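You operate a simulated robot arm through the tools that you are given. There is no shell and no other tool.

The job below is to be done with a simulated robot arm. You get a single attempt, and the scene is never put back.

## Task
Run both nuts down: the brass one with the ratchet, the steel one without it.
Fine: orange socket on the brass nut, teal socket on the steel nut. Turn the steel nut by its socket alone and stand that socket back on the holder; set the red lever of the ratchet to ON and leave ratchet and socket on the brass nut.

The check looks at the end state, three seconds after you hand in, the way a careful person would. Anything else that was tipped, shoved, dropped, spilled or broken makes it a failure.

## Robot
A 7-joint arm with a two-finger parallel gripper, fixed in place. Base frame: the origin is at the foot of the arm, x ahead of it, y to its left, z up. Readings come in m, rad, newtons and seconds.
Its first joint turns from -2.897 to 2.897 rad. Payload 4.4 kg.
The TCP is the grasp point between the finger pads, 0.023 m short of the fingertips. In the tool frame z runs along the fingers and y along their closing line. Largest opening 0.094 m; finger width 0.038, thickness 0.01; the body of the gripper, 0.054 by 0.096 m, starts 0.039 m behind the TCP.
Orientation is that of the tool frame in the base frame, as a unit quaternion [x, y, z, w]. With the fingers straight down and closing along the base's y, the tool's x points along the base's -x, its y along +y and its z along -z.

## Interface
- The arm moves only by the tool nudge_tool. Its argument "targets" is a list of rows, each an object of numbers (a shift or turn left out is 0, a gripper value left out holds the last): "hand": the opening, from 0 (shut) to 1 (fully open); "x", "y", "z": the shift along the tool's x, y, z in units of 100 mm (1.0 is 100 mm); "rx", "ry", "rz": the turn, a rotation vector about the tool's x, y, z in units of 120 degrees (1.0 is 120 degrees). In form: [{"hand": .., "x": .., "y": .., "z": .., "rx": .., "ry": .., "rz": ..}, ...]. A call has 1 to 20 rows; each row is the pose to reach, as a shift and turn from the pose commanded when the call began, along the tool's axes at that moment. A call with a number of a shift or a turn outside -1 to 1 is refused whole. A row lasts 0.2 s, in which the tool goes at most 0.05 m and 0.15 rad; a call with a longer step from one row to the next is refused whole, and so is a gripper value outside its range. A pose out of reach is approached as far as the arm can. The call stops where the force on the tool passes 40 N (or 10 N more than at its start, if that is more) or the arm is blocked; 0.2 s more then pass. Each finger travels about 0.072 m/s and halts on what it meets, pressing with about 27 N; the grip force reading is that of the motor and also rises with nothing between the fingers. The clock runs only during rows and for 0.2 s after the last one: add rows that repeat a pose to give the fingers time. The reply holds the time, the measured pose of the TCP, the force on the tool along the base axes, the opening and the grip force, in the units named above and with some noise, with the torque about the TCP (base axes, N m) and any sound that the robot's microphone picked up, and new pictures: "pictures" is both (left out), scene, wrist or none.
- Cameras (640 x 400 px; columns grow to the right, rows downward): "scene" is fixed at [0.2208, 0.4991, 1.552]; the picture's right is [-0.42, -0.91, 0.00], its down [-0.49, 0.22, -0.84] and it looks along [0.77, -0.35, -0.54] (base axes); focal length 326 px, centre (320, 200). "wrist" rides on the gripper at [0.086, 0.016, -0.075] in the tool frame; the picture's right is [-0.18, 0.98, 0.00], its down [-0.58, -0.11, -0.81] and it looks along [-0.79, -0.15, 0.59] (tool axes); focal length 243 px, centre (320, 200). There is no depth. A picture from a camera that has moved, and an enlarged one, comes with that camera's place and axes in the base frame and with its lens.
- close_up(camera, box): a new picture of the part [left, top, right, bottom] of that camera's present view, enlarged. It takes no simulated time.
- hand_in(): hands the job in; it is judged then, once.

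Places have to be worked out from the pictures, the camera data and where the tool is seen. Open the gripper and draw the arm clear of the work before you hand the job in, unless the task says otherwise.

The tools are called after ">>>" as name(argument=value, ...) on one line, values as JSON. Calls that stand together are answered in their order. nudge_tool: Moves the arm, as the interface text tells. Its arguments: {"type":"object","properties":{"targets":{"type":"array","items":{"type":"object","properties":{"hand":{"type":"number"},"x":{"type":"number"},"y":{"type":"number"},"z":{"type":"number"},"rx":{"type":"number"},"ry":{"type":"number"},"rz":{"type":"number"}}}},"pictures":{"type":"string","enum":["both","scene","wrist","none"]}},"required":["targets"]} The other tools are called the same way: close_up (camera, box) takes an enlarged picture of a part of a camera's view; hand_in () hands the job in.

At the start:

```text
clock: 0.0
eef_pos: [0.6337, 0.2852, 1.3]
ee_rot: [-0.001, 1.0, 0.001, 0.0]
contact_force: [-1.1, -0.1, 0.4]
wrist_torque: [-0.03, 0.0, 0.05]
opening: 0.0937
grip_force: 0.1
```

scene: 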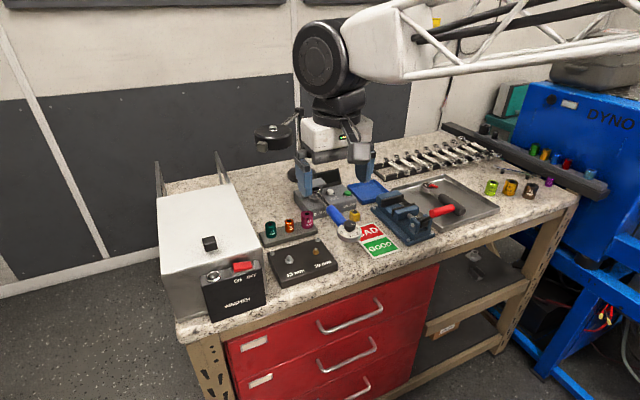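
wrist: 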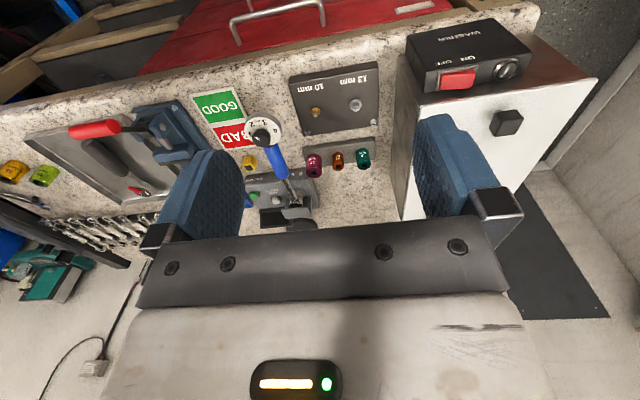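

I'll begin by looking closely at the work area from both cameras, before moving anything.

>>> close_up(camera="scene", box=[250, 170, 410, 290])

>>> close_up(camera="wrist", box=[230, 50, 400, 240])

>>> close_up(camera="scene", box=[250, 205, 350, 290])

```text
3.33 times, centred on (330, 230) of scene
camera zoom: at [0.2208, 0.4991, 1.552], right [-0.42, -0.91, 0.0], down [-0.49, 0.22, -0.84], along [0.77, -0.35, -0.54], focal length 1088 px, centre (287, 100)
```

zoom: 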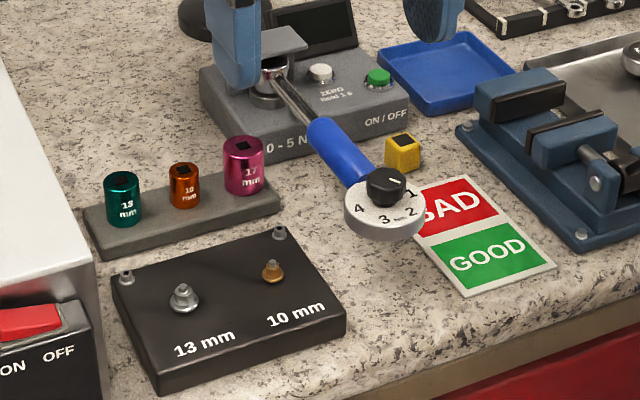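

```text
2.11 times, centred on (315, 145) of wrist
camera zoom: at [0.5477, 0.3003, 1.374], right [0.18, 0.98, 0.0], down [0.58, -0.11, 0.81], along [0.79, -0.15, -0.59], focal length 511 px, centre (330, 316)
```

zoom: 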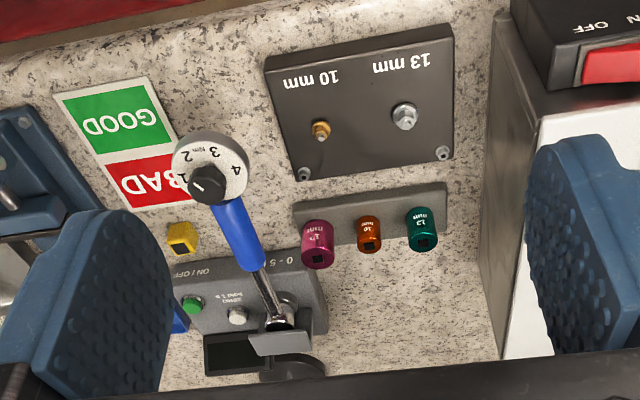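

```text
4.71 times, centred on (300, 248) of scene
camera zoom: at [0.2208, 0.4991, 1.552], right [-0.42, -0.91, 0.0], down [-0.49, 0.22, -0.84], along [0.77, -0.35, -0.54], focal length 1537 px, centre (414, -24)
```

zoom: 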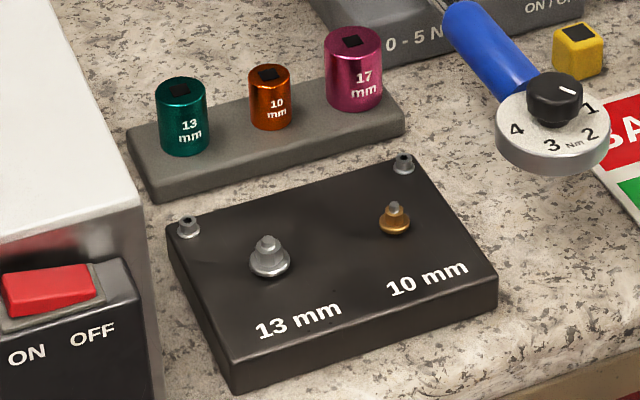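

Next I look at the tray on the right, the vise and the other things, to find the ratchet with the red lever.

>>> close_up(camera="scene", box=[360, 160, 520, 260])

>>> close_up(camera="wrist", box=[0, 80, 220, 240])

>>> close_up(camera="scene", box=[290, 160, 390, 250])

>>> close_up(camera="scene", box=[410, 170, 480, 230])

```text
4.00 times, centred on (440, 210) of scene
camera zoom: at [0.2208, 0.4991, 1.552], right [-0.42, -0.91, 0.0], down [-0.49, 0.22, -0.84], along [0.77, -0.35, -0.54], focal length 1306 px, centre (-160, 160)
```

zoom: 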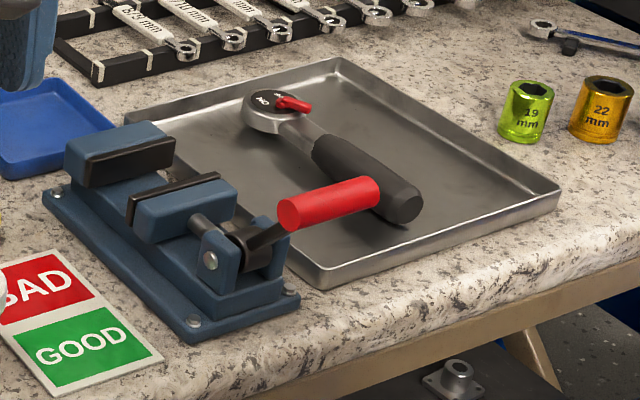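

```text
2.50 times, centred on (110, 160) of wrist
camera zoom: at [0.5477, 0.3003, 1.374], right [0.18, 0.98, 0.0], down [0.58, -0.11, 0.81], along [0.79, -0.15, -0.59], focal length 606 px, centre (845, 300)
```

zoom: 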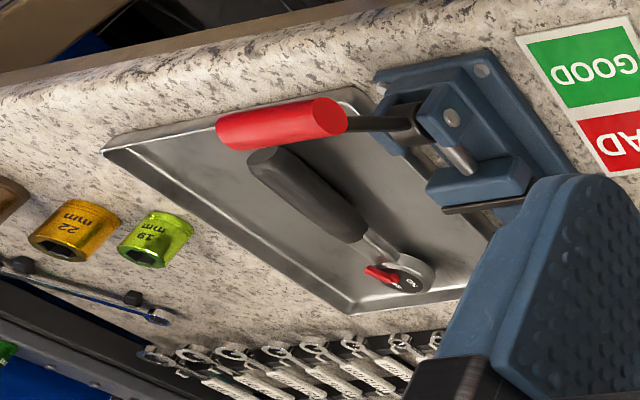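

```text
4.44 times, centred on (340, 205) of scene
camera zoom: at [0.2208, 0.4991, 1.552], right [-0.42, -0.91, 0.0], down [-0.49, 0.22, -0.84], along [0.77, -0.35, -0.54], focal length 1451 px, centre (231, 178)
```

zoom: 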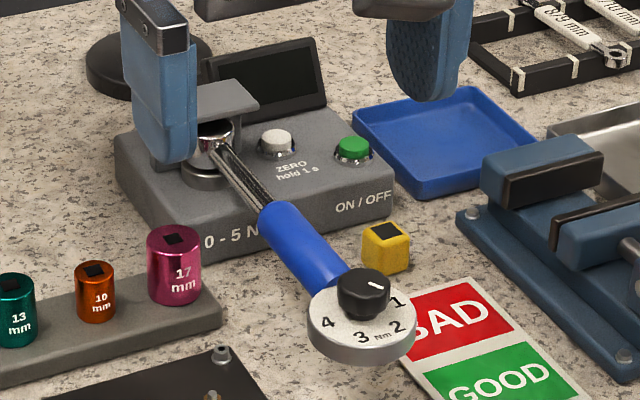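

```text
6.67 times, centred on (445, 200) of scene
camera zoom: at [0.2208, 0.4991, 1.552], right [-0.42, -0.91, 0.0], down [-0.49, 0.22, -0.84], along [0.77, -0.35, -0.54], focal length 2177 px, centre (-513, 200)
```

zoom: 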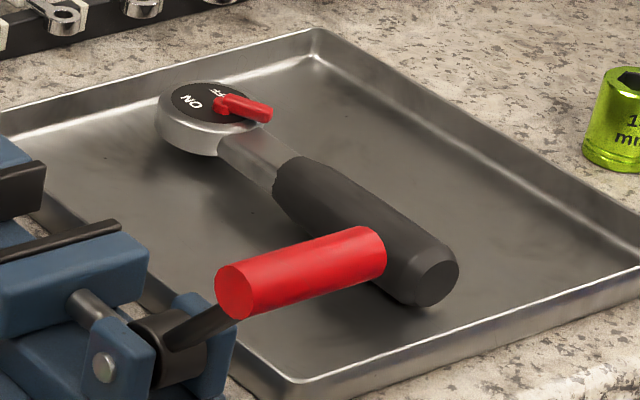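

The ratchet is lying in the tray (lever on OFF now), and I estimate the steel nut at about (0.80, 0.316, 0.99), brass (0.80, 0.246, 0.995), teal socket (0.922, 0.325, top 1.02), orange (0.920, 0.272, top 1.018). I move nearer, high above, to get better views with the wrist camera.

>>> nudge_tool(targets=[{"x": -0.25, "z": 0.25, "hand": 1}, {"x": -0.5, "z": 0.5}, {"x": -0.75, "z": 0.75}, {"x": -1.0, "z": 1.0}, {"x": -1.0, "z": 1.0}], pictures="both")

```text
clock: 1.2
eef_pos: [0.7332, 0.2848, 1.2001]
ee_rot: [0.0, 1.0, 0.001, 0.002]
contact_force: [0.9, 0.0, 1.0]
wrist_torque: [0.01, 0.03, 0.02]
opening: 0.094
grip_force: 0.1
camera wrist: at [0.6479, 0.3003, 1.2749], right [0.18, 0.98, 0.0], down [0.58, -0.11, 0.81], along [0.79, -0.15, -0.59], focal length 243 px, centre (320, 200)
```

scene: 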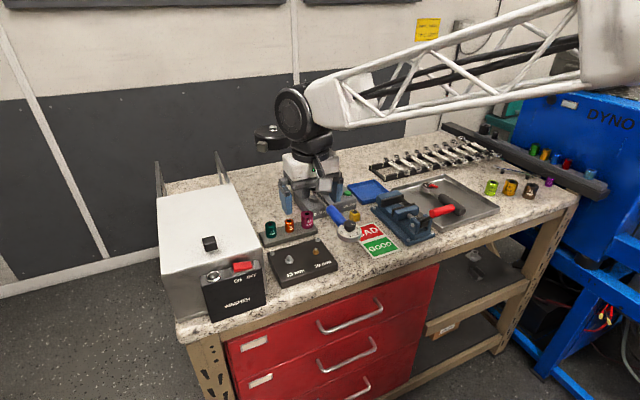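
wrist: 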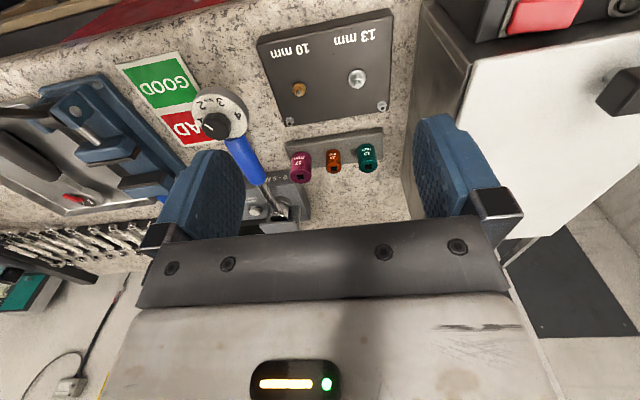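

The view is clear. I take enlarged pictures of the nuts, sockets and the ratchet from here.

>>> close_up(camera="wrist", box=[245, 40, 405, 140])

>>> close_up(camera="wrist", box=[280, 120, 400, 195])

>>> close_up(camera="wrist", box=[0, 70, 200, 230])

>>> close_up(camera="scene", box=[255, 205, 345, 290])

```text
4.00 times, centred on (325, 90) of wrist
camera zoom: at [0.6479, 0.3003, 1.2749], right [0.18, 0.98, 0.0], down [0.58, -0.11, 0.81], along [0.79, -0.15, -0.59], focal length 970 px, centre (300, 640)
```

zoom: 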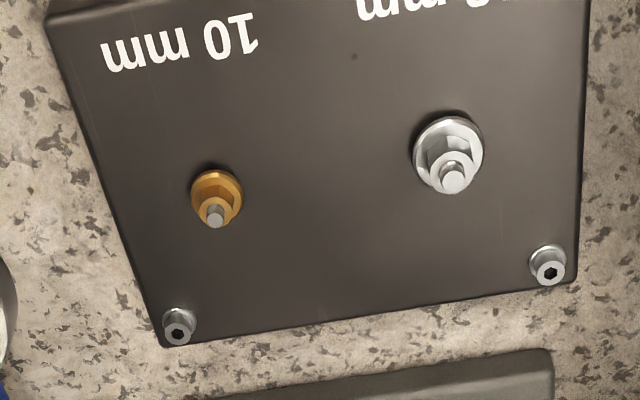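

```text
5.33 times, centred on (340, 158) of wrist
camera zoom: at [0.6479, 0.3003, 1.2749], right [0.18, 0.98, 0.0], down [0.58, -0.11, 0.81], along [0.79, -0.15, -0.59], focal length 1294 px, centre (213, 427)
```

zoom: 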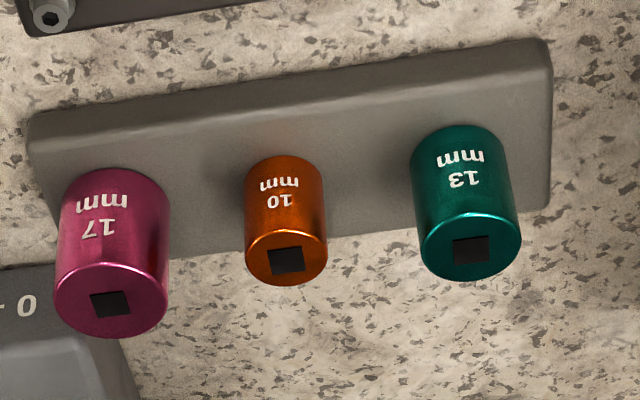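

```text
2.50 times, centred on (100, 150) of wrist
camera zoom: at [0.6479, 0.3003, 1.2749], right [0.18, 0.98, 0.0], down [0.58, -0.11, 0.81], along [0.79, -0.15, -0.59], focal length 606 px, centre (870, 325)
```

zoom: 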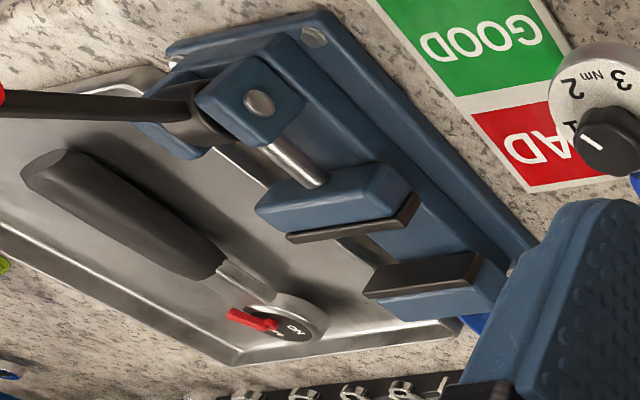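

```text
4.71 times, centred on (300, 248) of scene
camera zoom: at [0.2208, 0.4991, 1.552], right [-0.42, -0.91, 0.0], down [-0.49, 0.22, -0.84], along [0.77, -0.35, -0.54], focal length 1537 px, centre (414, -24)
```

zoom: 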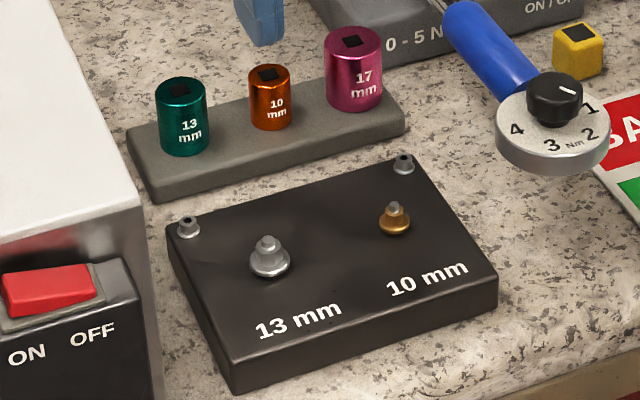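

The box on the left has its side face near y≈0.39 and its top at z≈1.10, so I must keep the camera side away from it. Next I go lower over the plate to measure the nuts from close.

>>> nudge_tool(targets=[{"x": -0.1, "z": 0.25}, {"x": -0.2, "z": 0.5}, {"x": -0.3, "z": 0.75}, {"x": -0.3, "z": 0.75}], pictures="wrist")

>>> close_up(camera="wrist", box=[240, 40, 400, 140])

>>> close_up(camera="wrist", box=[260, 100, 420, 200])

```text
clock: 2.2
eef_pos: [0.7619, 0.285, 1.1256]
ee_rot: [0.0, 1.0, 0.001, 0.001]
contact_force: [0.3, 0.3, 0.2]
wrist_torque: [0.04, -0.02, 0.0]
opening: 0.0939
grip_force: 0.1
camera wrist: at [0.677, 0.3006, 1.199], right [0.18, 0.98, 0.0], down [0.58, -0.11, 0.81], along [0.79, -0.15, -0.59], focal length 243 px, centre (320, 200)
```

wrist: 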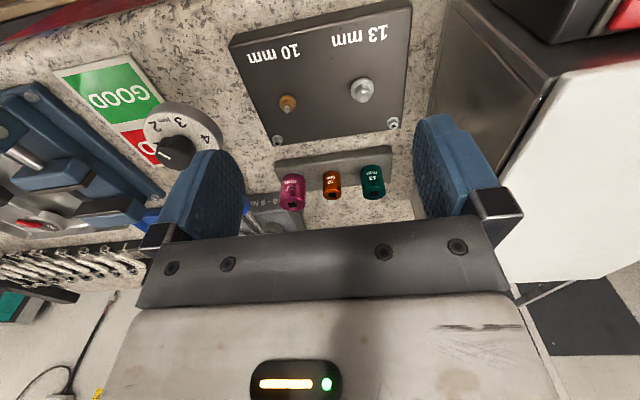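

```text
4.00 times, centred on (320, 90) of wrist
camera zoom: at [0.677, 0.3006, 1.199], right [0.18, 0.98, 0.0], down [0.58, -0.11, 0.81], along [0.79, -0.15, -0.59], focal length 970 px, centre (320, 640)
```

zoom: 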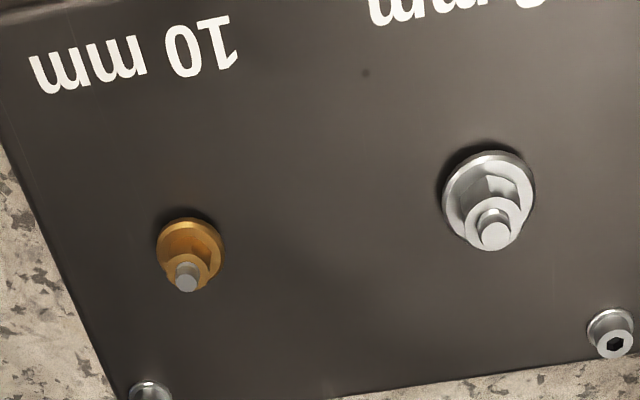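

```text
4.00 times, centred on (340, 150) of wrist
camera zoom: at [0.677, 0.3006, 1.199], right [0.18, 0.98, 0.0], down [0.58, -0.11, 0.81], along [0.79, -0.15, -0.59], focal length 970 px, centre (240, 400)
```

zoom: 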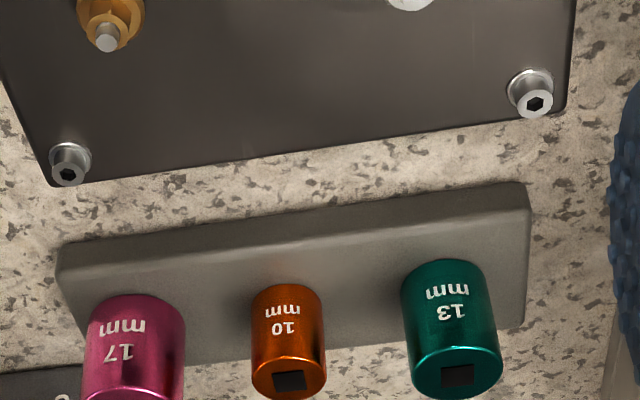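

Triangulating three views: steel stud (0.803, 0.317, tip 0.999), brass stud (0.799, 0.247, tip 1.003), teal socket (0.926, 0.3235, top ≈1.016, ~29 mm wide), orange (0.922, 0.271). I go above the teal socket with the fingers half open.

>>> nudge_tool(targets=[{"x": -0.33, "y": 0.13, "z": 0, "hand": 0.5}, {"x": -0.66, "y": 0.26, "z": 0.0}, {"x": -0.99, "y": 0.385, "z": 0.0}, {"x": -0.99, "y": 0.385, "z": 0.1}, {"x": -0.99, "y": 0.385, "z": 0.1}, {"x": -0.99, "y": 0.385, "z": 0.1}], pictures="none")

>>> nudge_tool(targets=[{"x": -0.32, "z": 0}, {"x": -0.63, "z": 0.12}, {"x": -0.63, "z": 0.25}, {"x": -0.63, "z": 0.25}, {"x": -0.63, "z": 0.25}], pictures="both")

>>> close_up(camera="wrist", box=[240, 80, 400, 180])

>>> close_up(camera="scene", box=[250, 200, 350, 262])

```text
clock: 3.6
eef_pos: [0.8633, 0.3238, 1.1147]
ee_rot: [0.0, 1.0, 0.002, 0.001]
contact_force: [0.5, -0.2, -0.5]
wrist_torque: [-0.02, 0.01, 0.03]
opening: 0.0467
grip_force: 0.1
```

```text
clock: 4.8
eef_pos: [0.9263, 0.3235, 1.0905]
ee_rot: [0.0, 1.0, 0.002, 0.001]
contact_force: [1.0, 0.3, 0.2]
wrist_torque: [0.02, -0.02, -0.02]
opening: 0.0468
grip_force: 0.1
camera wrist: at [0.8402, 0.3394, 1.1639], right [0.18, 0.98, 0.0], down [0.58, -0.11, 0.81], along [0.79, -0.15, -0.59], focal length 243 px, centre (320, 200)
```

scene: 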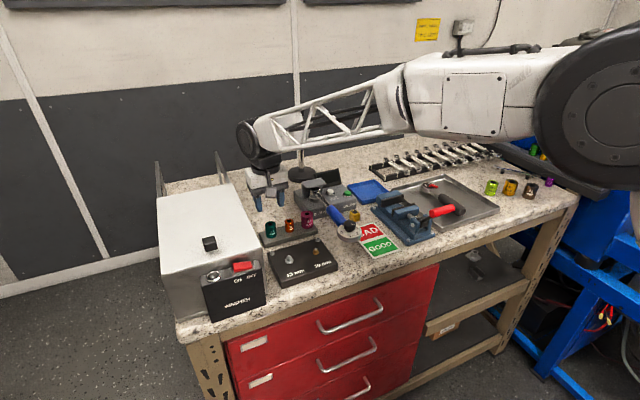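
wrist: 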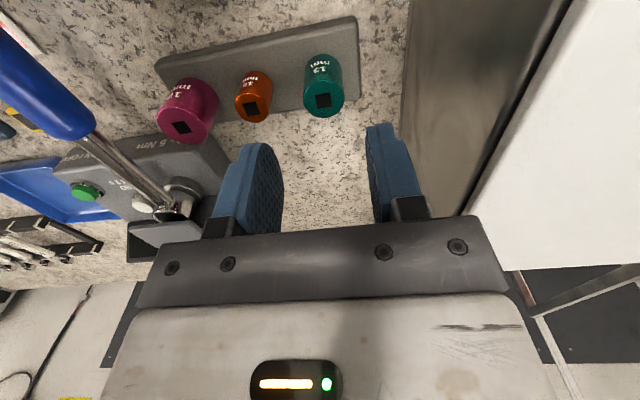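

```text
4.00 times, centred on (320, 130) of wrist
camera zoom: at [0.8402, 0.3394, 1.1639], right [0.18, 0.98, 0.0], down [0.58, -0.11, 0.81], along [0.79, -0.15, -0.59], focal length 970 px, centre (320, 480)
```

zoom: 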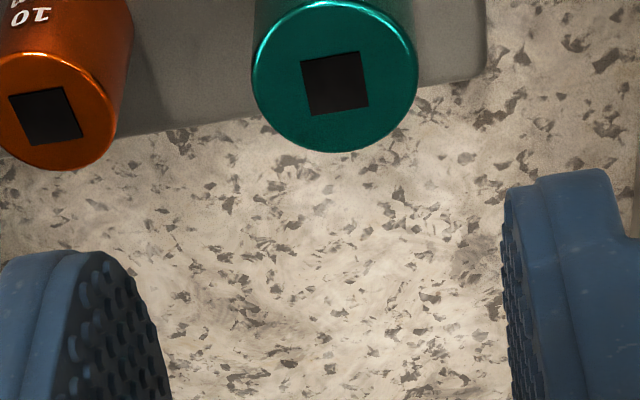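

```text
6.40 times, centred on (300, 231) of scene
camera zoom: at [0.2208, 0.4991, 1.552], right [-0.42, -0.91, 0.0], down [-0.49, 0.22, -0.84], along [0.77, -0.35, -0.54], focal length 2090 px, centre (448, 2)
```

zoom: 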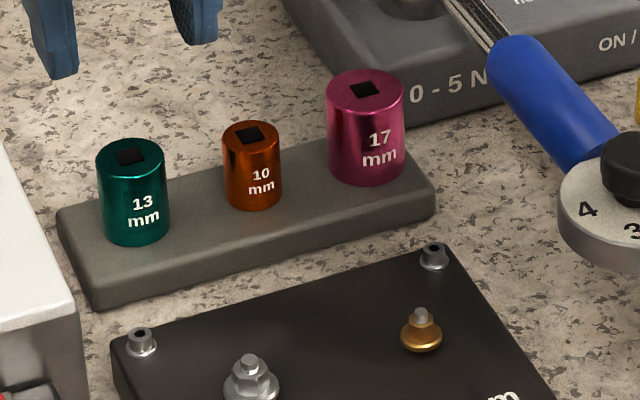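

The teal socket appears a few mm further out and slightly left: about (0.930, 0.325). I correct and descend to just above its top to check again.

>>> nudge_tool(targets=[{"x": -0.04, "y": 0.017, "z": 0.1}, {"x": -0.04, "y": 0.017, "z": 0.25}, {"x": -0.04, "y": 0.017, "z": 0.4}, {"x": -0.04, "y": 0.017, "z": 0.4}], pictures="wrist")

>>> close_up(camera="wrist", box=[240, 60, 400, 200])

>>> close_up(camera="scene", box=[250, 190, 320, 250])

```text
clock: 5.8
eef_pos: [0.9292, 0.3259, 1.0495]
ee_rot: [0.0, 1.0, 0.0, 0.0]
contact_force: [-0.3, -0.4, 0.0]
wrist_torque: [-0.04, -0.01, -0.05]
opening: 0.0469
grip_force: 0.1
camera wrist: at [0.8441, 0.341, 1.1246], right [0.18, 0.98, 0.0], down [0.58, -0.11, 0.81], along [0.79, -0.15, -0.59], focal length 243 px, centre (320, 200)
```

wrist: 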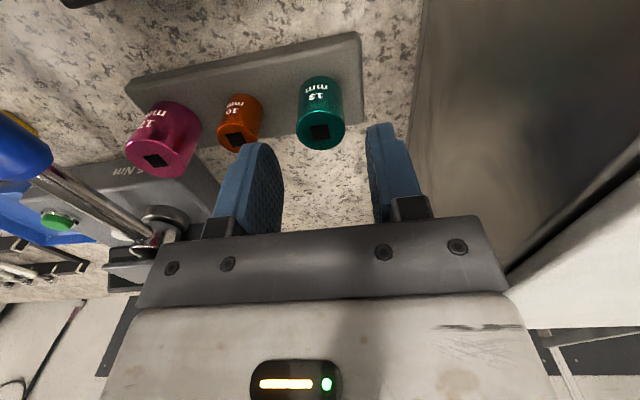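

```text
2.86 times, centred on (320, 130) of wrist
camera zoom: at [0.8441, 0.341, 1.1246], right [0.18, 0.98, 0.0], down [0.58, -0.11, 0.81], along [0.79, -0.15, -0.59], focal length 693 px, centre (320, 400)
```

zoom: 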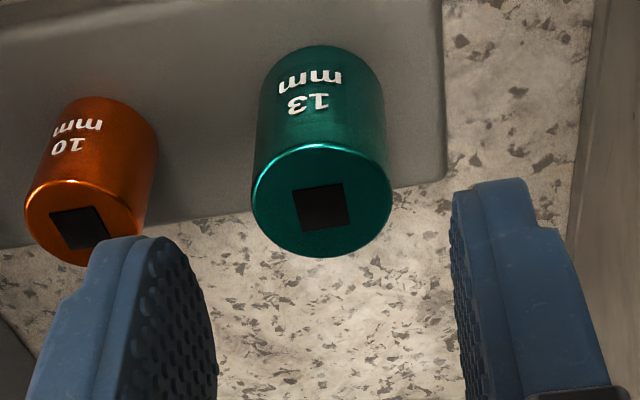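

```text
6.67 times, centred on (285, 220) of scene
camera zoom: at [0.2208, 0.4991, 1.552], right [-0.42, -0.91, 0.0], down [-0.49, 0.22, -0.84], along [0.77, -0.35, -0.54], focal length 2177 px, centre (553, 67)
```

zoom: 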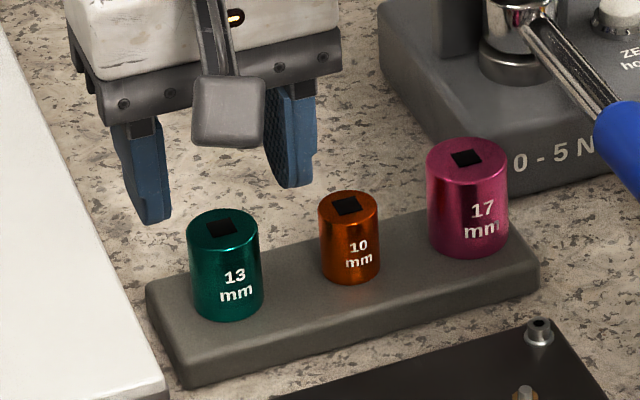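

The socket is centred under the TCP to within about a millimetre. I descend to grip height (TCP z≈1.012) and close.

>>> nudge_tool(targets=[{"z": 0.12}, {"z": 0.25}, {"z": 0.37}, {"z": 0.37}, {"z": 0.37, "hand": 0.2}, {"z": 0.37, "hand": 0.0}, {"z": 0.37, "hand": 0.0}, {"z": 0.37, "hand": 0.0}], pictures="both")

>>> close_up(camera="scene", box=[250, 190, 320, 250])

>>> close_up(camera="wrist", box=[240, 60, 400, 200])

```text
clock: 7.6
eef_pos: [0.9293, 0.3251, 1.0128]
ee_rot: [0.0, 1.0, 0.002, 0.001]
contact_force: [-0.4, 0.1, -0.7]
wrist_torque: [0.0, -0.01, -0.02]
opening: 0.0288
grip_force: 27.0
camera wrist: at [0.8443, 0.3407, 1.0874], right [0.18, 0.98, 0.0], down [0.58, -0.11, 0.81], along [0.79, -0.15, -0.59], focal length 243 px, centre (320, 200)
```

scene: 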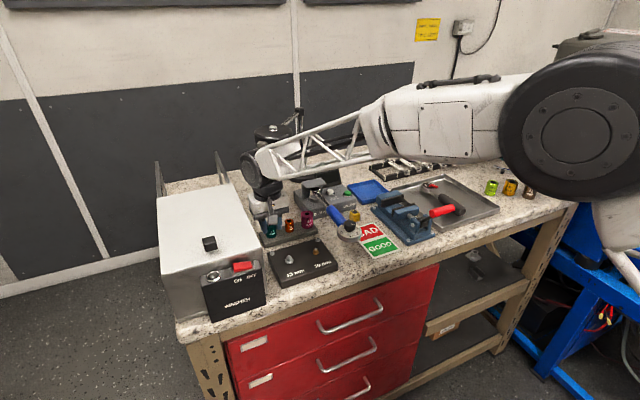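
wrist: 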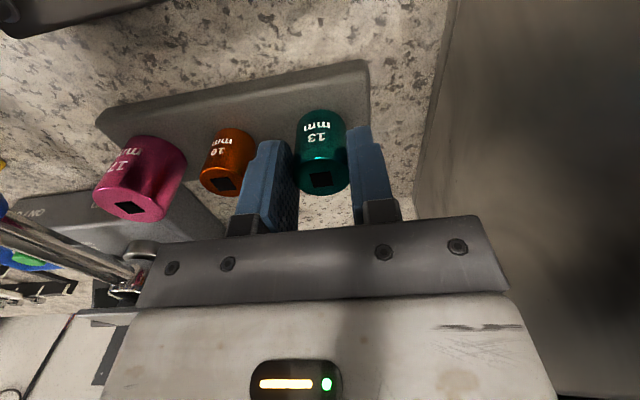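

```text
6.67 times, centred on (285, 220) of scene
camera zoom: at [0.2208, 0.4991, 1.552], right [-0.42, -0.91, 0.0], down [-0.49, 0.22, -0.84], along [0.77, -0.35, -0.54], focal length 2177 px, centre (553, 67)
```

zoom: 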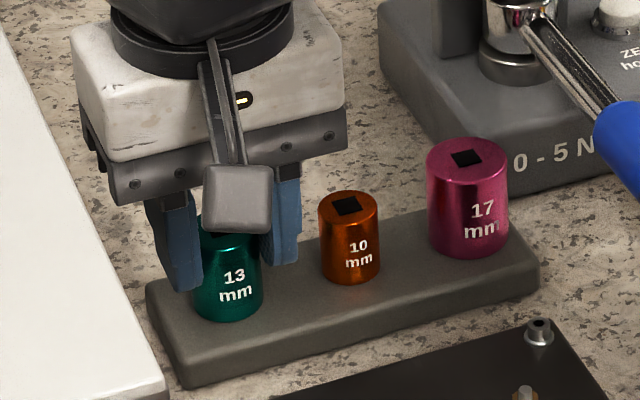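

```text
2.86 times, centred on (320, 130) of wrist
camera zoom: at [0.8443, 0.3407, 1.0874], right [0.18, 0.98, 0.0], down [0.58, -0.11, 0.81], along [0.79, -0.15, -0.59], focal length 693 px, centre (320, 400)
```

zoom: 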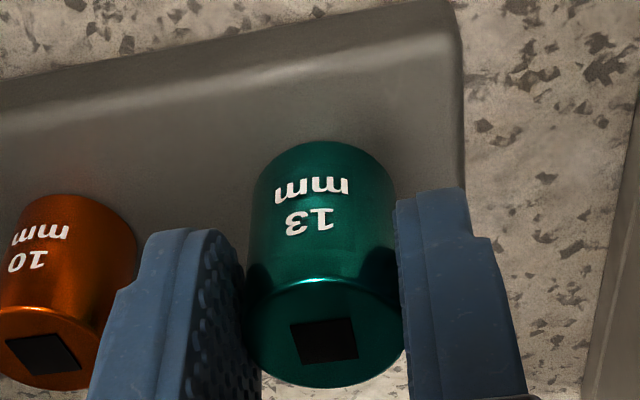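

Gripped: opening 28.8 mm, grip 27 N. I lift the teal socket straight up 50 mm and look at what is underneath on the holder.

>>> nudge_tool(targets=[{"z": -0.05}, {"z": -0.15}, {"z": -0.3}, {"z": -0.5}, {"z": -0.5}], pictures="both")

>>> close_up(camera="scene", box=[250, 190, 320, 250])

>>> close_up(camera="wrist", box=[240, 60, 400, 200])

```text
clock: 8.8
eef_pos: [0.9302, 0.3246, 1.0652]
ee_rot: [0.0, 1.0, 0.0, 0.001]
contact_force: [-0.6, -0.2, -1.6]
wrist_torque: [-0.04, -0.01, 0.02]
opening: 0.0286
grip_force: 27.0
camera wrist: at [0.8443, 0.3407, 1.138], right [0.18, 0.98, 0.0], down [0.58, -0.11, 0.81], along [0.79, -0.15, -0.59], focal length 243 px, centre (320, 200)
```

scene: 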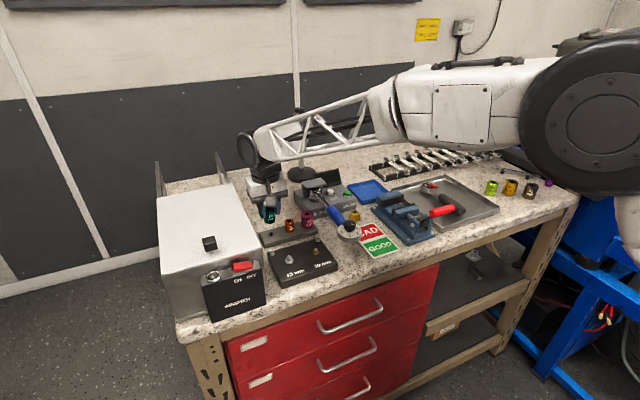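
wrist: 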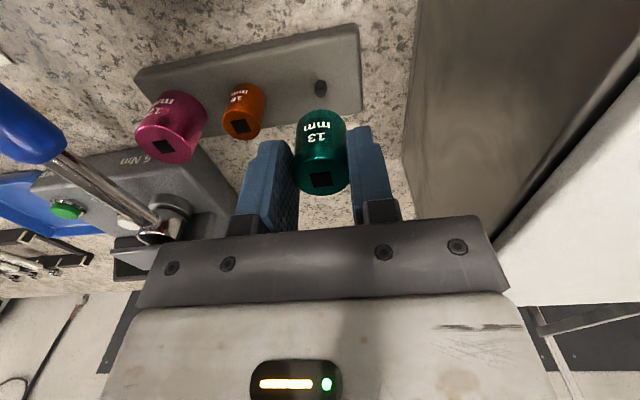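

```text
6.67 times, centred on (285, 220) of scene
camera zoom: at [0.2208, 0.4991, 1.552], right [-0.42, -0.91, 0.0], down [-0.49, 0.22, -0.84], along [0.77, -0.35, -0.54], focal length 2177 px, centre (553, 67)
```

zoom: 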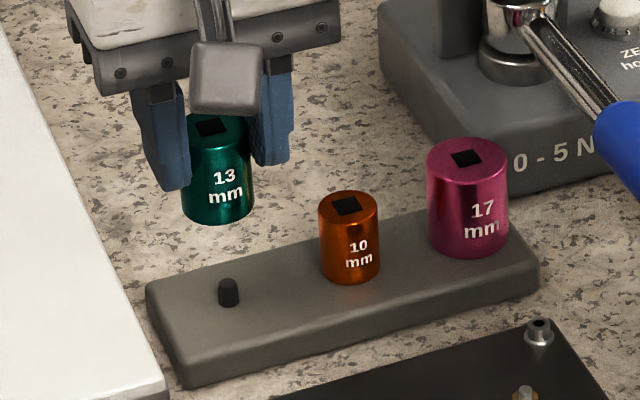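

```text
2.86 times, centred on (320, 130) of wrist
camera zoom: at [0.8443, 0.3407, 1.138], right [0.18, 0.98, 0.0], down [0.58, -0.11, 0.81], along [0.79, -0.15, -0.59], focal length 693 px, centre (320, 400)
```

zoom: 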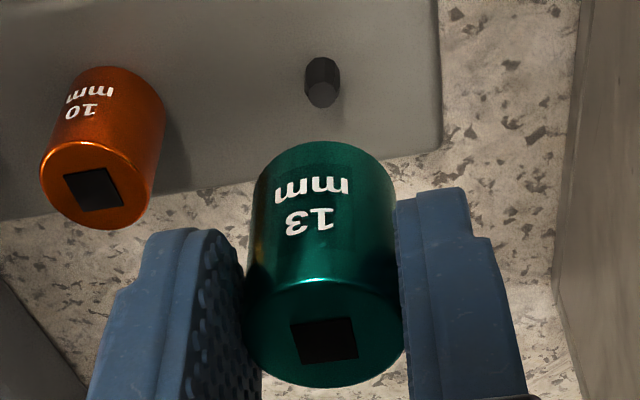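

The socket came off a small peg, so I'll need to put it back over that peg. Now I carry it at height to above the steel nut (~0.803, 0.318).

>>> nudge_tool(targets=[{"x": 0.3, "y": -0.02, "z": -0.1}, {"x": 0.65, "y": -0.05, "z": -0.1}, {"x": 1.0, "y": -0.07, "z": -0.1}, {"x": 1.0, "y": -0.07, "z": -0.1}], pictures="none")

>>> nudge_tool(targets=[{"x": 0.26}, {"x": 0.26}, {"x": 0.26}], pictures="both")

>>> close_up(camera="wrist", box=[240, 60, 400, 200])

>>> close_up(camera="scene", box=[250, 210, 340, 280])

```text
clock: 9.8
eef_pos: [0.8288, 0.3178, 1.0732]
ee_rot: [0.001, 1.0, 0.002, 0.001]
contact_force: [0.0, -0.4, -0.8]
wrist_torque: [-0.02, 0.03, 0.0]
opening: 0.0286
grip_force: 27.6
```

```text
clock: 10.6
eef_pos: [0.8055, 0.3187, 1.0738]
ee_rot: [0.001, 1.0, 0.001, 0.001]
contact_force: [0.7, -0.4, -0.7]
wrist_torque: [-0.02, 0.0, -0.02]
opening: 0.0289
grip_force: 27.3
camera wrist: at [0.7188, 0.3337, 1.1473], right [0.18, 0.98, 0.0], down [0.58, -0.11, 0.81], along [0.79, -0.15, -0.59], focal length 243 px, centre (320, 200)
```

scene: 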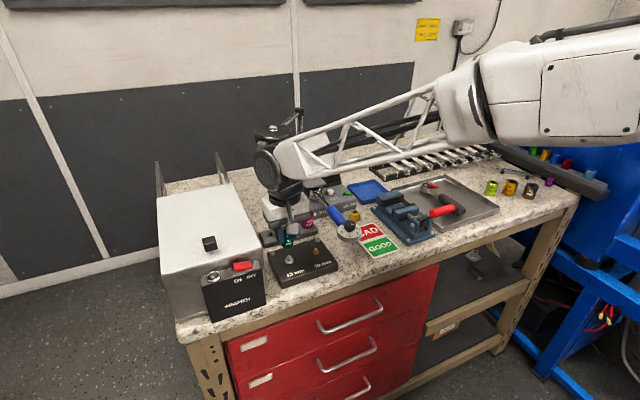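
wrist: 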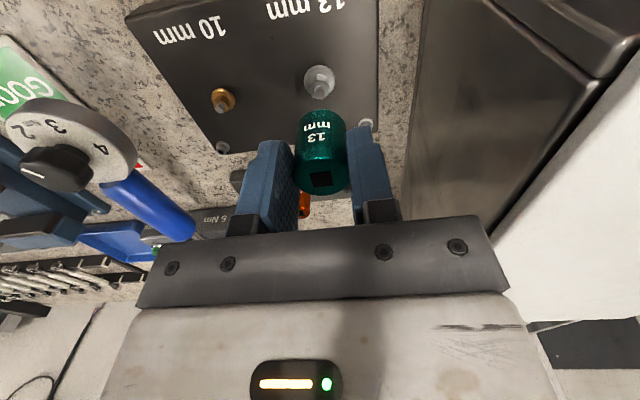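

```text
2.86 times, centred on (320, 130) of wrist
camera zoom: at [0.7188, 0.3337, 1.1473], right [0.18, 0.98, 0.0], down [0.58, -0.11, 0.81], along [0.79, -0.15, -0.59], focal length 693 px, centre (320, 400)
```

zoom: 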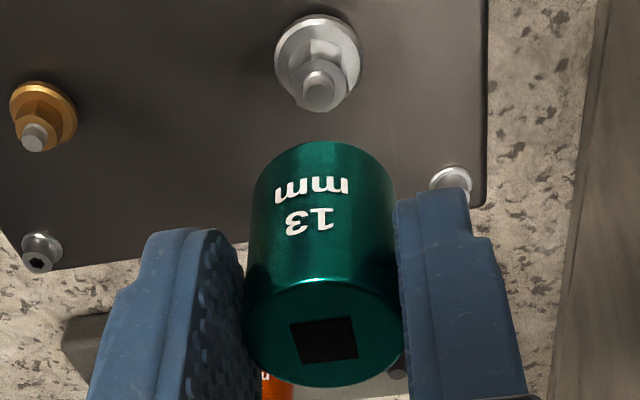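

```text
5.71 times, centred on (295, 245) of scene
camera zoom: at [0.2208, 0.4991, 1.552], right [-0.42, -0.91, 0.0], down [-0.49, 0.22, -0.84], along [0.77, -0.35, -0.54], focal length 1866 px, centre (463, -57)
```

zoom: 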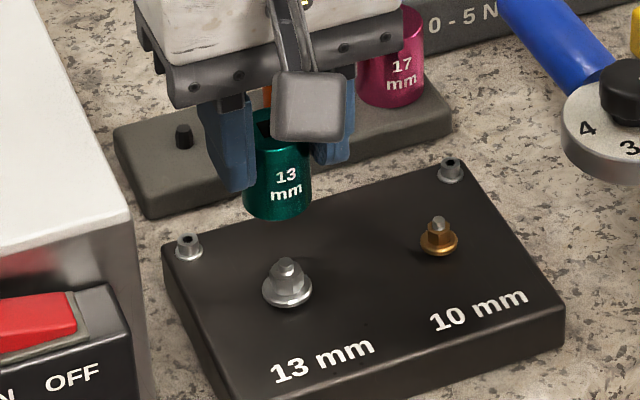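

The stud sits almost straight below: a small correction of about −2 mm in x and −1 mm in y is due. I apply it and turn the tool −90° (camera to the −y side), both to check x by the picture column and to get room for a tightening stroke.

>>> nudge_tool(targets=[{"x": 0.02, "y": -0.01, "rz": -0.068}, {"x": 0.02, "y": -0.01, "rz": -0.136}, {"x": 0.02, "y": -0.01, "rz": -0.204}, {"x": 0.02, "y": -0.01, "rz": -0.272}, {"x": 0.02, "y": -0.01, "rz": -0.34}, {"x": 0.02, "y": -0.01, "rz": -0.408}, {"x": 0.02, "y": -0.01, "rz": -0.476}, {"x": 0.02, "y": -0.01, "rz": -0.544}, {"x": 0.02, "y": -0.01, "rz": -0.612}, {"x": 0.02, "y": -0.01, "rz": -0.68}, {"x": 0.02, "y": -0.01, "rz": -0.75}, {"x": 0.02, "y": -0.01, "rz": -0.75}], pictures="both")

>>> close_up(camera="wrist", box=[240, 60, 400, 200])

>>> close_up(camera="scene", box=[250, 210, 340, 280])

```text
clock: 13.2
eef_pos: [0.8026, 0.3171, 1.0734]
ee_rot: [0.707, -0.707, -0.001, -0.001]
contact_force: [-0.5, 0.3, -0.6]
wrist_torque: [0.02, 0.01, 0.02]
opening: 0.0284
grip_force: 26.8
camera wrist: at [0.7864, 0.2301, 1.1474], right [-0.98, 0.18, 0.0], down [0.11, 0.58, 0.81], along [0.15, 0.79, -0.59], focal length 243 px, centre (320, 200)
```

scene: 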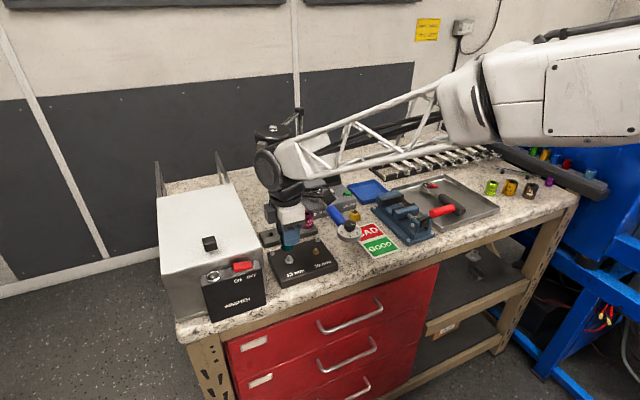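
wrist: 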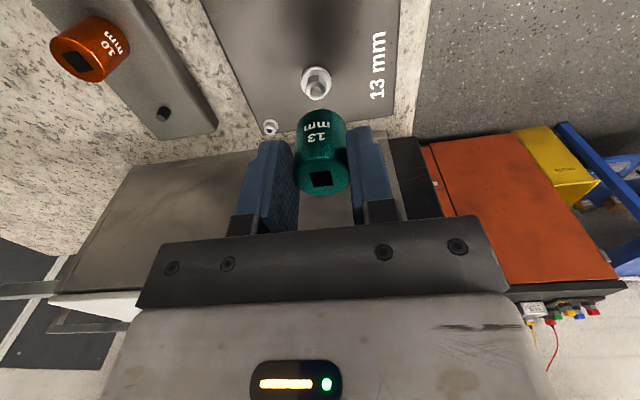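

```text
2.86 times, centred on (320, 130) of wrist
camera zoom: at [0.7864, 0.2301, 1.1474], right [-0.98, 0.18, 0.0], down [0.11, 0.58, 0.81], along [0.15, 0.79, -0.59], focal length 693 px, centre (320, 400)
```

zoom: 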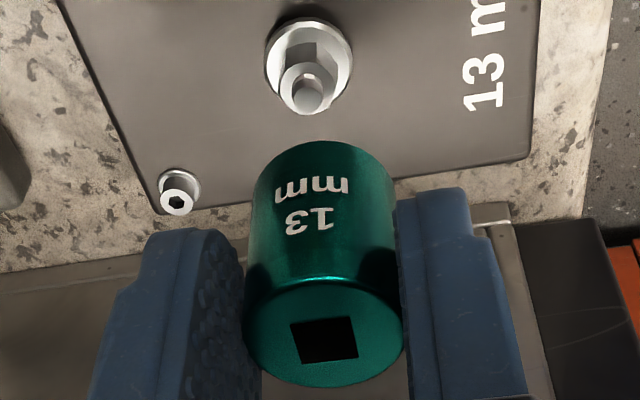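

```text
5.71 times, centred on (295, 245) of scene
camera zoom: at [0.2208, 0.4991, 1.552], right [-0.42, -0.91, 0.0], down [-0.49, 0.22, -0.84], along [0.77, -0.35, -0.54], focal length 1866 px, centre (463, -57)
```

zoom: 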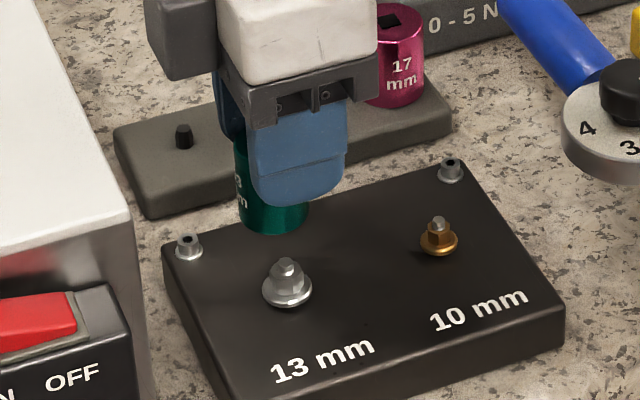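

I look closer at the gripper from the scene camera to see what parts stick out on which side.

>>> close_up(camera="scene", box=[240, 130, 340, 260])

>>> close_up(camera="wrist", box=[280, 60, 360, 110])

```text
3.08 times, centred on (290, 195) of scene
camera zoom: at [0.2208, 0.4991, 1.552], right [-0.42, -0.91, 0.0], down [-0.49, 0.22, -0.84], along [0.77, -0.35, -0.54], focal length 1005 px, centre (412, 215)
```

zoom: 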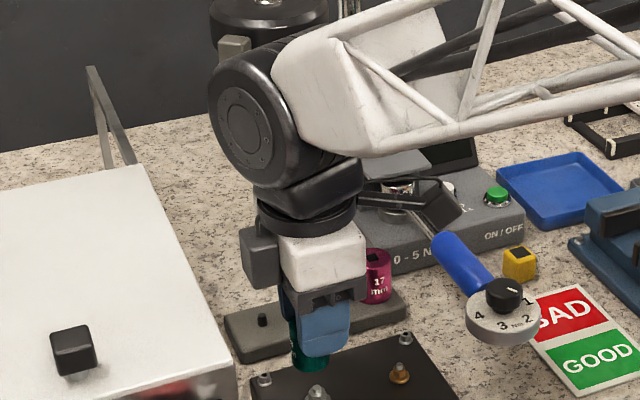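

```text
8.00 times, centred on (320, 85) of wrist
camera zoom: at [0.7864, 0.2301, 1.1474], right [-0.98, 0.18, 0.0], down [0.11, 0.58, 0.81], along [0.15, 0.79, -0.59], focal length 1941 px, centre (320, 1120)
```

zoom: 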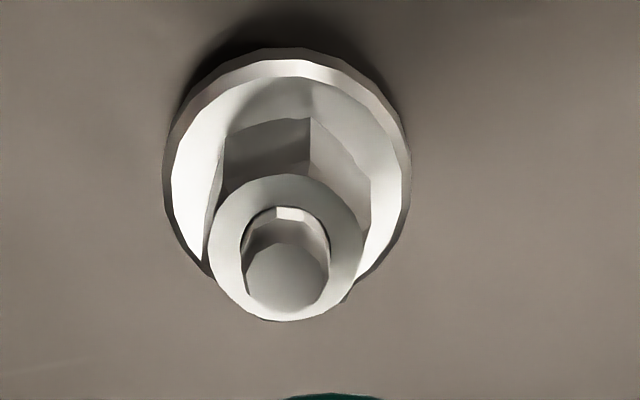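

The boom with the camera is on the −y side as wanted. In this view the stud is about 3 mm further in +x than the socket axis (peg reference column 322 vs 309), so I shift +3 mm in x and lower until the socket's mouth is ~12 mm above the stud tip, then check from the side.

>>> nudge_tool(targets=[{"y": -0.03, "z": 0.1}, {"y": -0.03, "z": 0.2}, {"y": -0.03, "z": 0.28}, {"y": -0.03, "z": 0.28}, {"y": -0.03, "z": 0.28}], pictures="both")

>>> close_up(camera="scene", box=[270, 220, 320, 270])

>>> close_up(camera="wrist", box=[280, 60, 360, 110])

```text
clock: 14.4
eef_pos: [0.8061, 0.319, 1.0458]
ee_rot: [-0.707, 0.707, 0.001, 0.002]
contact_force: [0.1, -0.4, -0.8]
wrist_torque: [-0.03, -0.01, 0.0]
opening: 0.0286
grip_force: 26.7
camera wrist: at [0.7895, 0.2299, 1.1195], right [-0.98, 0.18, 0.0], down [0.11, 0.58, 0.81], along [0.15, 0.79, -0.59], focal length 243 px, centre (320, 200)
```

scene: 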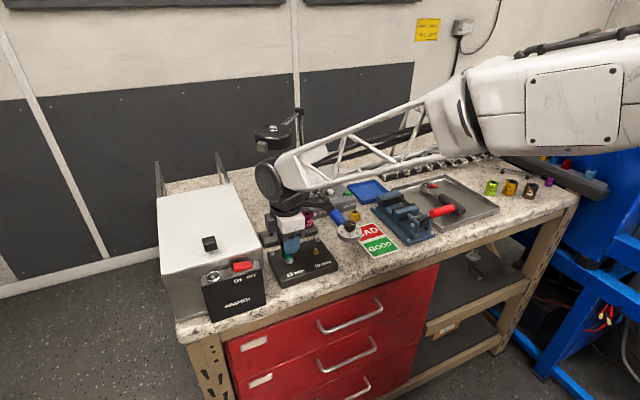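
wrist: 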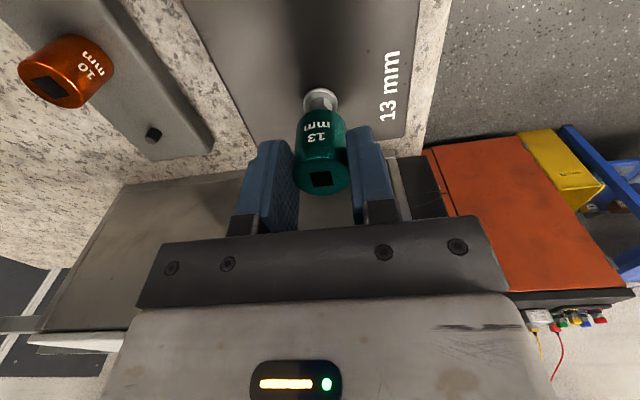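

```text
8.00 times, centred on (295, 245) of scene
camera zoom: at [0.2208, 0.4991, 1.552], right [-0.42, -0.91, 0.0], down [-0.49, 0.22, -0.84], along [0.77, -0.35, -0.54], focal length 2612 px, centre (520, -160)
```

zoom: 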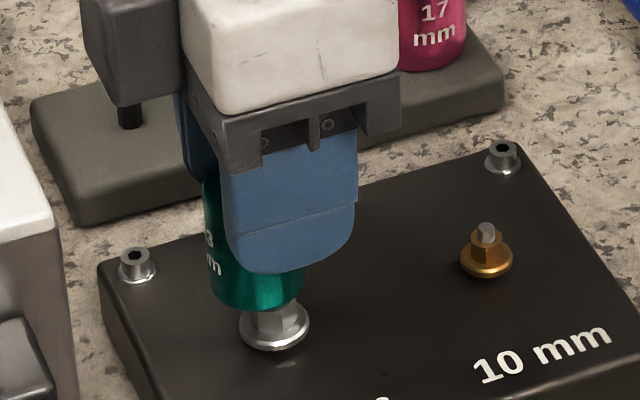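

```text
8.00 times, centred on (320, 85) of wrist
camera zoom: at [0.7895, 0.2299, 1.1195], right [-0.98, 0.18, 0.0], down [0.11, 0.58, 0.81], along [0.15, 0.79, -0.59], focal length 1941 px, centre (320, 1120)
```

zoom: 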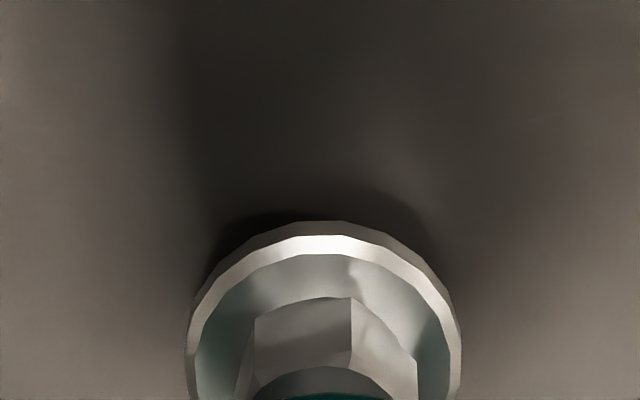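

From the side the socket looks ~4 mm off toward +y of the nut: it sits a few mm off the TCP along the pads. I shift −3.5 mm in y (with a trim of −0.5 mm in x) and check again from both cameras.

>>> nudge_tool(targets=[{"x": 0.035, "y": 0.005}, {"x": 0.035, "y": 0.005}, {"x": 0.035, "y": 0.005}], pictures="none")

>>> close_up(camera="scene", box=[270, 220, 320, 270])

>>> close_up(camera="wrist", box=[280, 70, 360, 120])

```text
clock: 15.2
eef_pos: [0.8044, 0.3133, 1.0459]
ee_rot: [0.707, -0.707, 0.0, -0.001]
contact_force: [-0.6, 0.0, -1.7]
wrist_torque: [-0.01, 0.02, -0.01]
opening: 0.0288
grip_force: 27.1
```

```text
8.00 times, centred on (295, 245) of scene
camera zoom: at [0.2208, 0.4991, 1.552], right [-0.42, -0.91, 0.0], down [-0.49, 0.22, -0.84], along [0.77, -0.35, -0.54], focal length 2612 px, centre (520, -160)
```

zoom: 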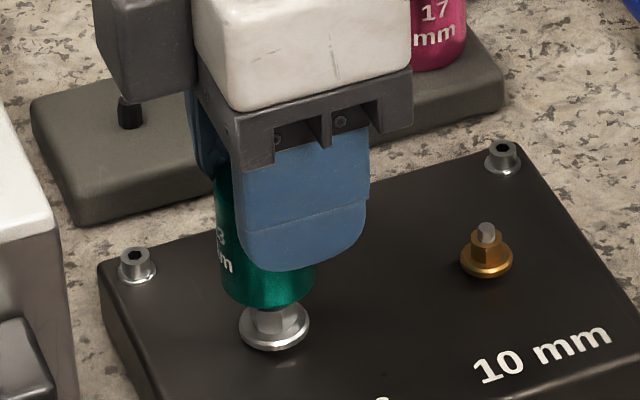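

```text
8.00 times, centred on (320, 95) of wrist
camera zoom: at [0.7891, 0.2264, 1.1196], right [-0.98, 0.18, 0.0], down [0.11, 0.58, 0.81], along [0.15, 0.79, -0.59], focal length 1941 px, centre (320, 1040)
```

zoom: 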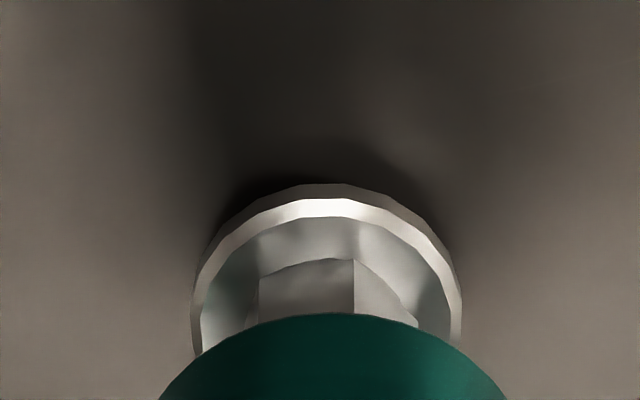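

Now the socket and nut line up in both views (remaining ~0.3 mm in x). I trim and lower slowly, watching force.

>>> nudge_tool(targets=[{"y": -0.003, "z": 0.02}, {"y": -0.003, "z": 0.04}, {"y": -0.003, "z": 0.06}, {"y": -0.003, "z": 0.08}, {"y": -0.003, "z": 0.08}], pictures="none")

>>> close_up(camera="scene", box=[270, 220, 320, 270])

>>> close_up(camera="wrist", box=[280, 70, 360, 120])

```text
clock: 16.4
eef_pos: [0.8047, 0.3129, 1.0376]
ee_rot: [0.707, -0.707, 0.0, -0.001]
contact_force: [-1.0, -0.5, -0.5]
wrist_torque: [-0.01, -0.03, 0.0]
opening: 0.0288
grip_force: 27.0
```

```text
8.00 times, centred on (295, 245) of scene
camera zoom: at [0.2208, 0.4991, 1.552], right [-0.42, -0.91, 0.0], down [-0.49, 0.22, -0.84], along [0.77, -0.35, -0.54], focal length 2612 px, centre (520, -160)
```

zoom: 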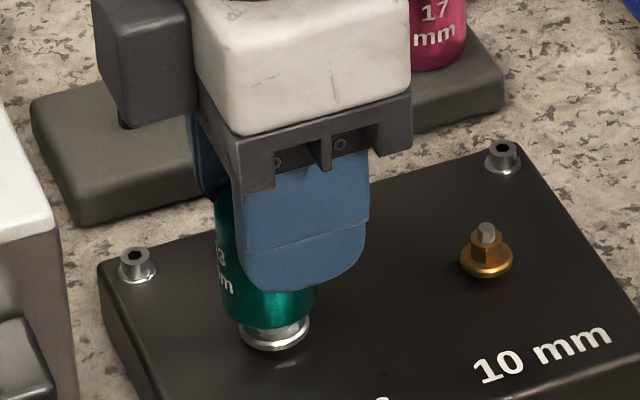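

```text
8.00 times, centred on (320, 95) of wrist
camera zoom: at [0.7891, 0.2268, 1.1113], right [-0.98, 0.18, 0.0], down [0.11, 0.58, 0.81], along [0.15, 0.79, -0.59], focal length 1941 px, centre (320, 1040)
```

zoom: 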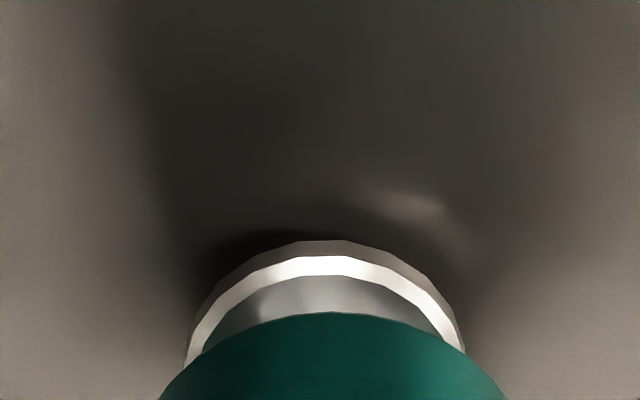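

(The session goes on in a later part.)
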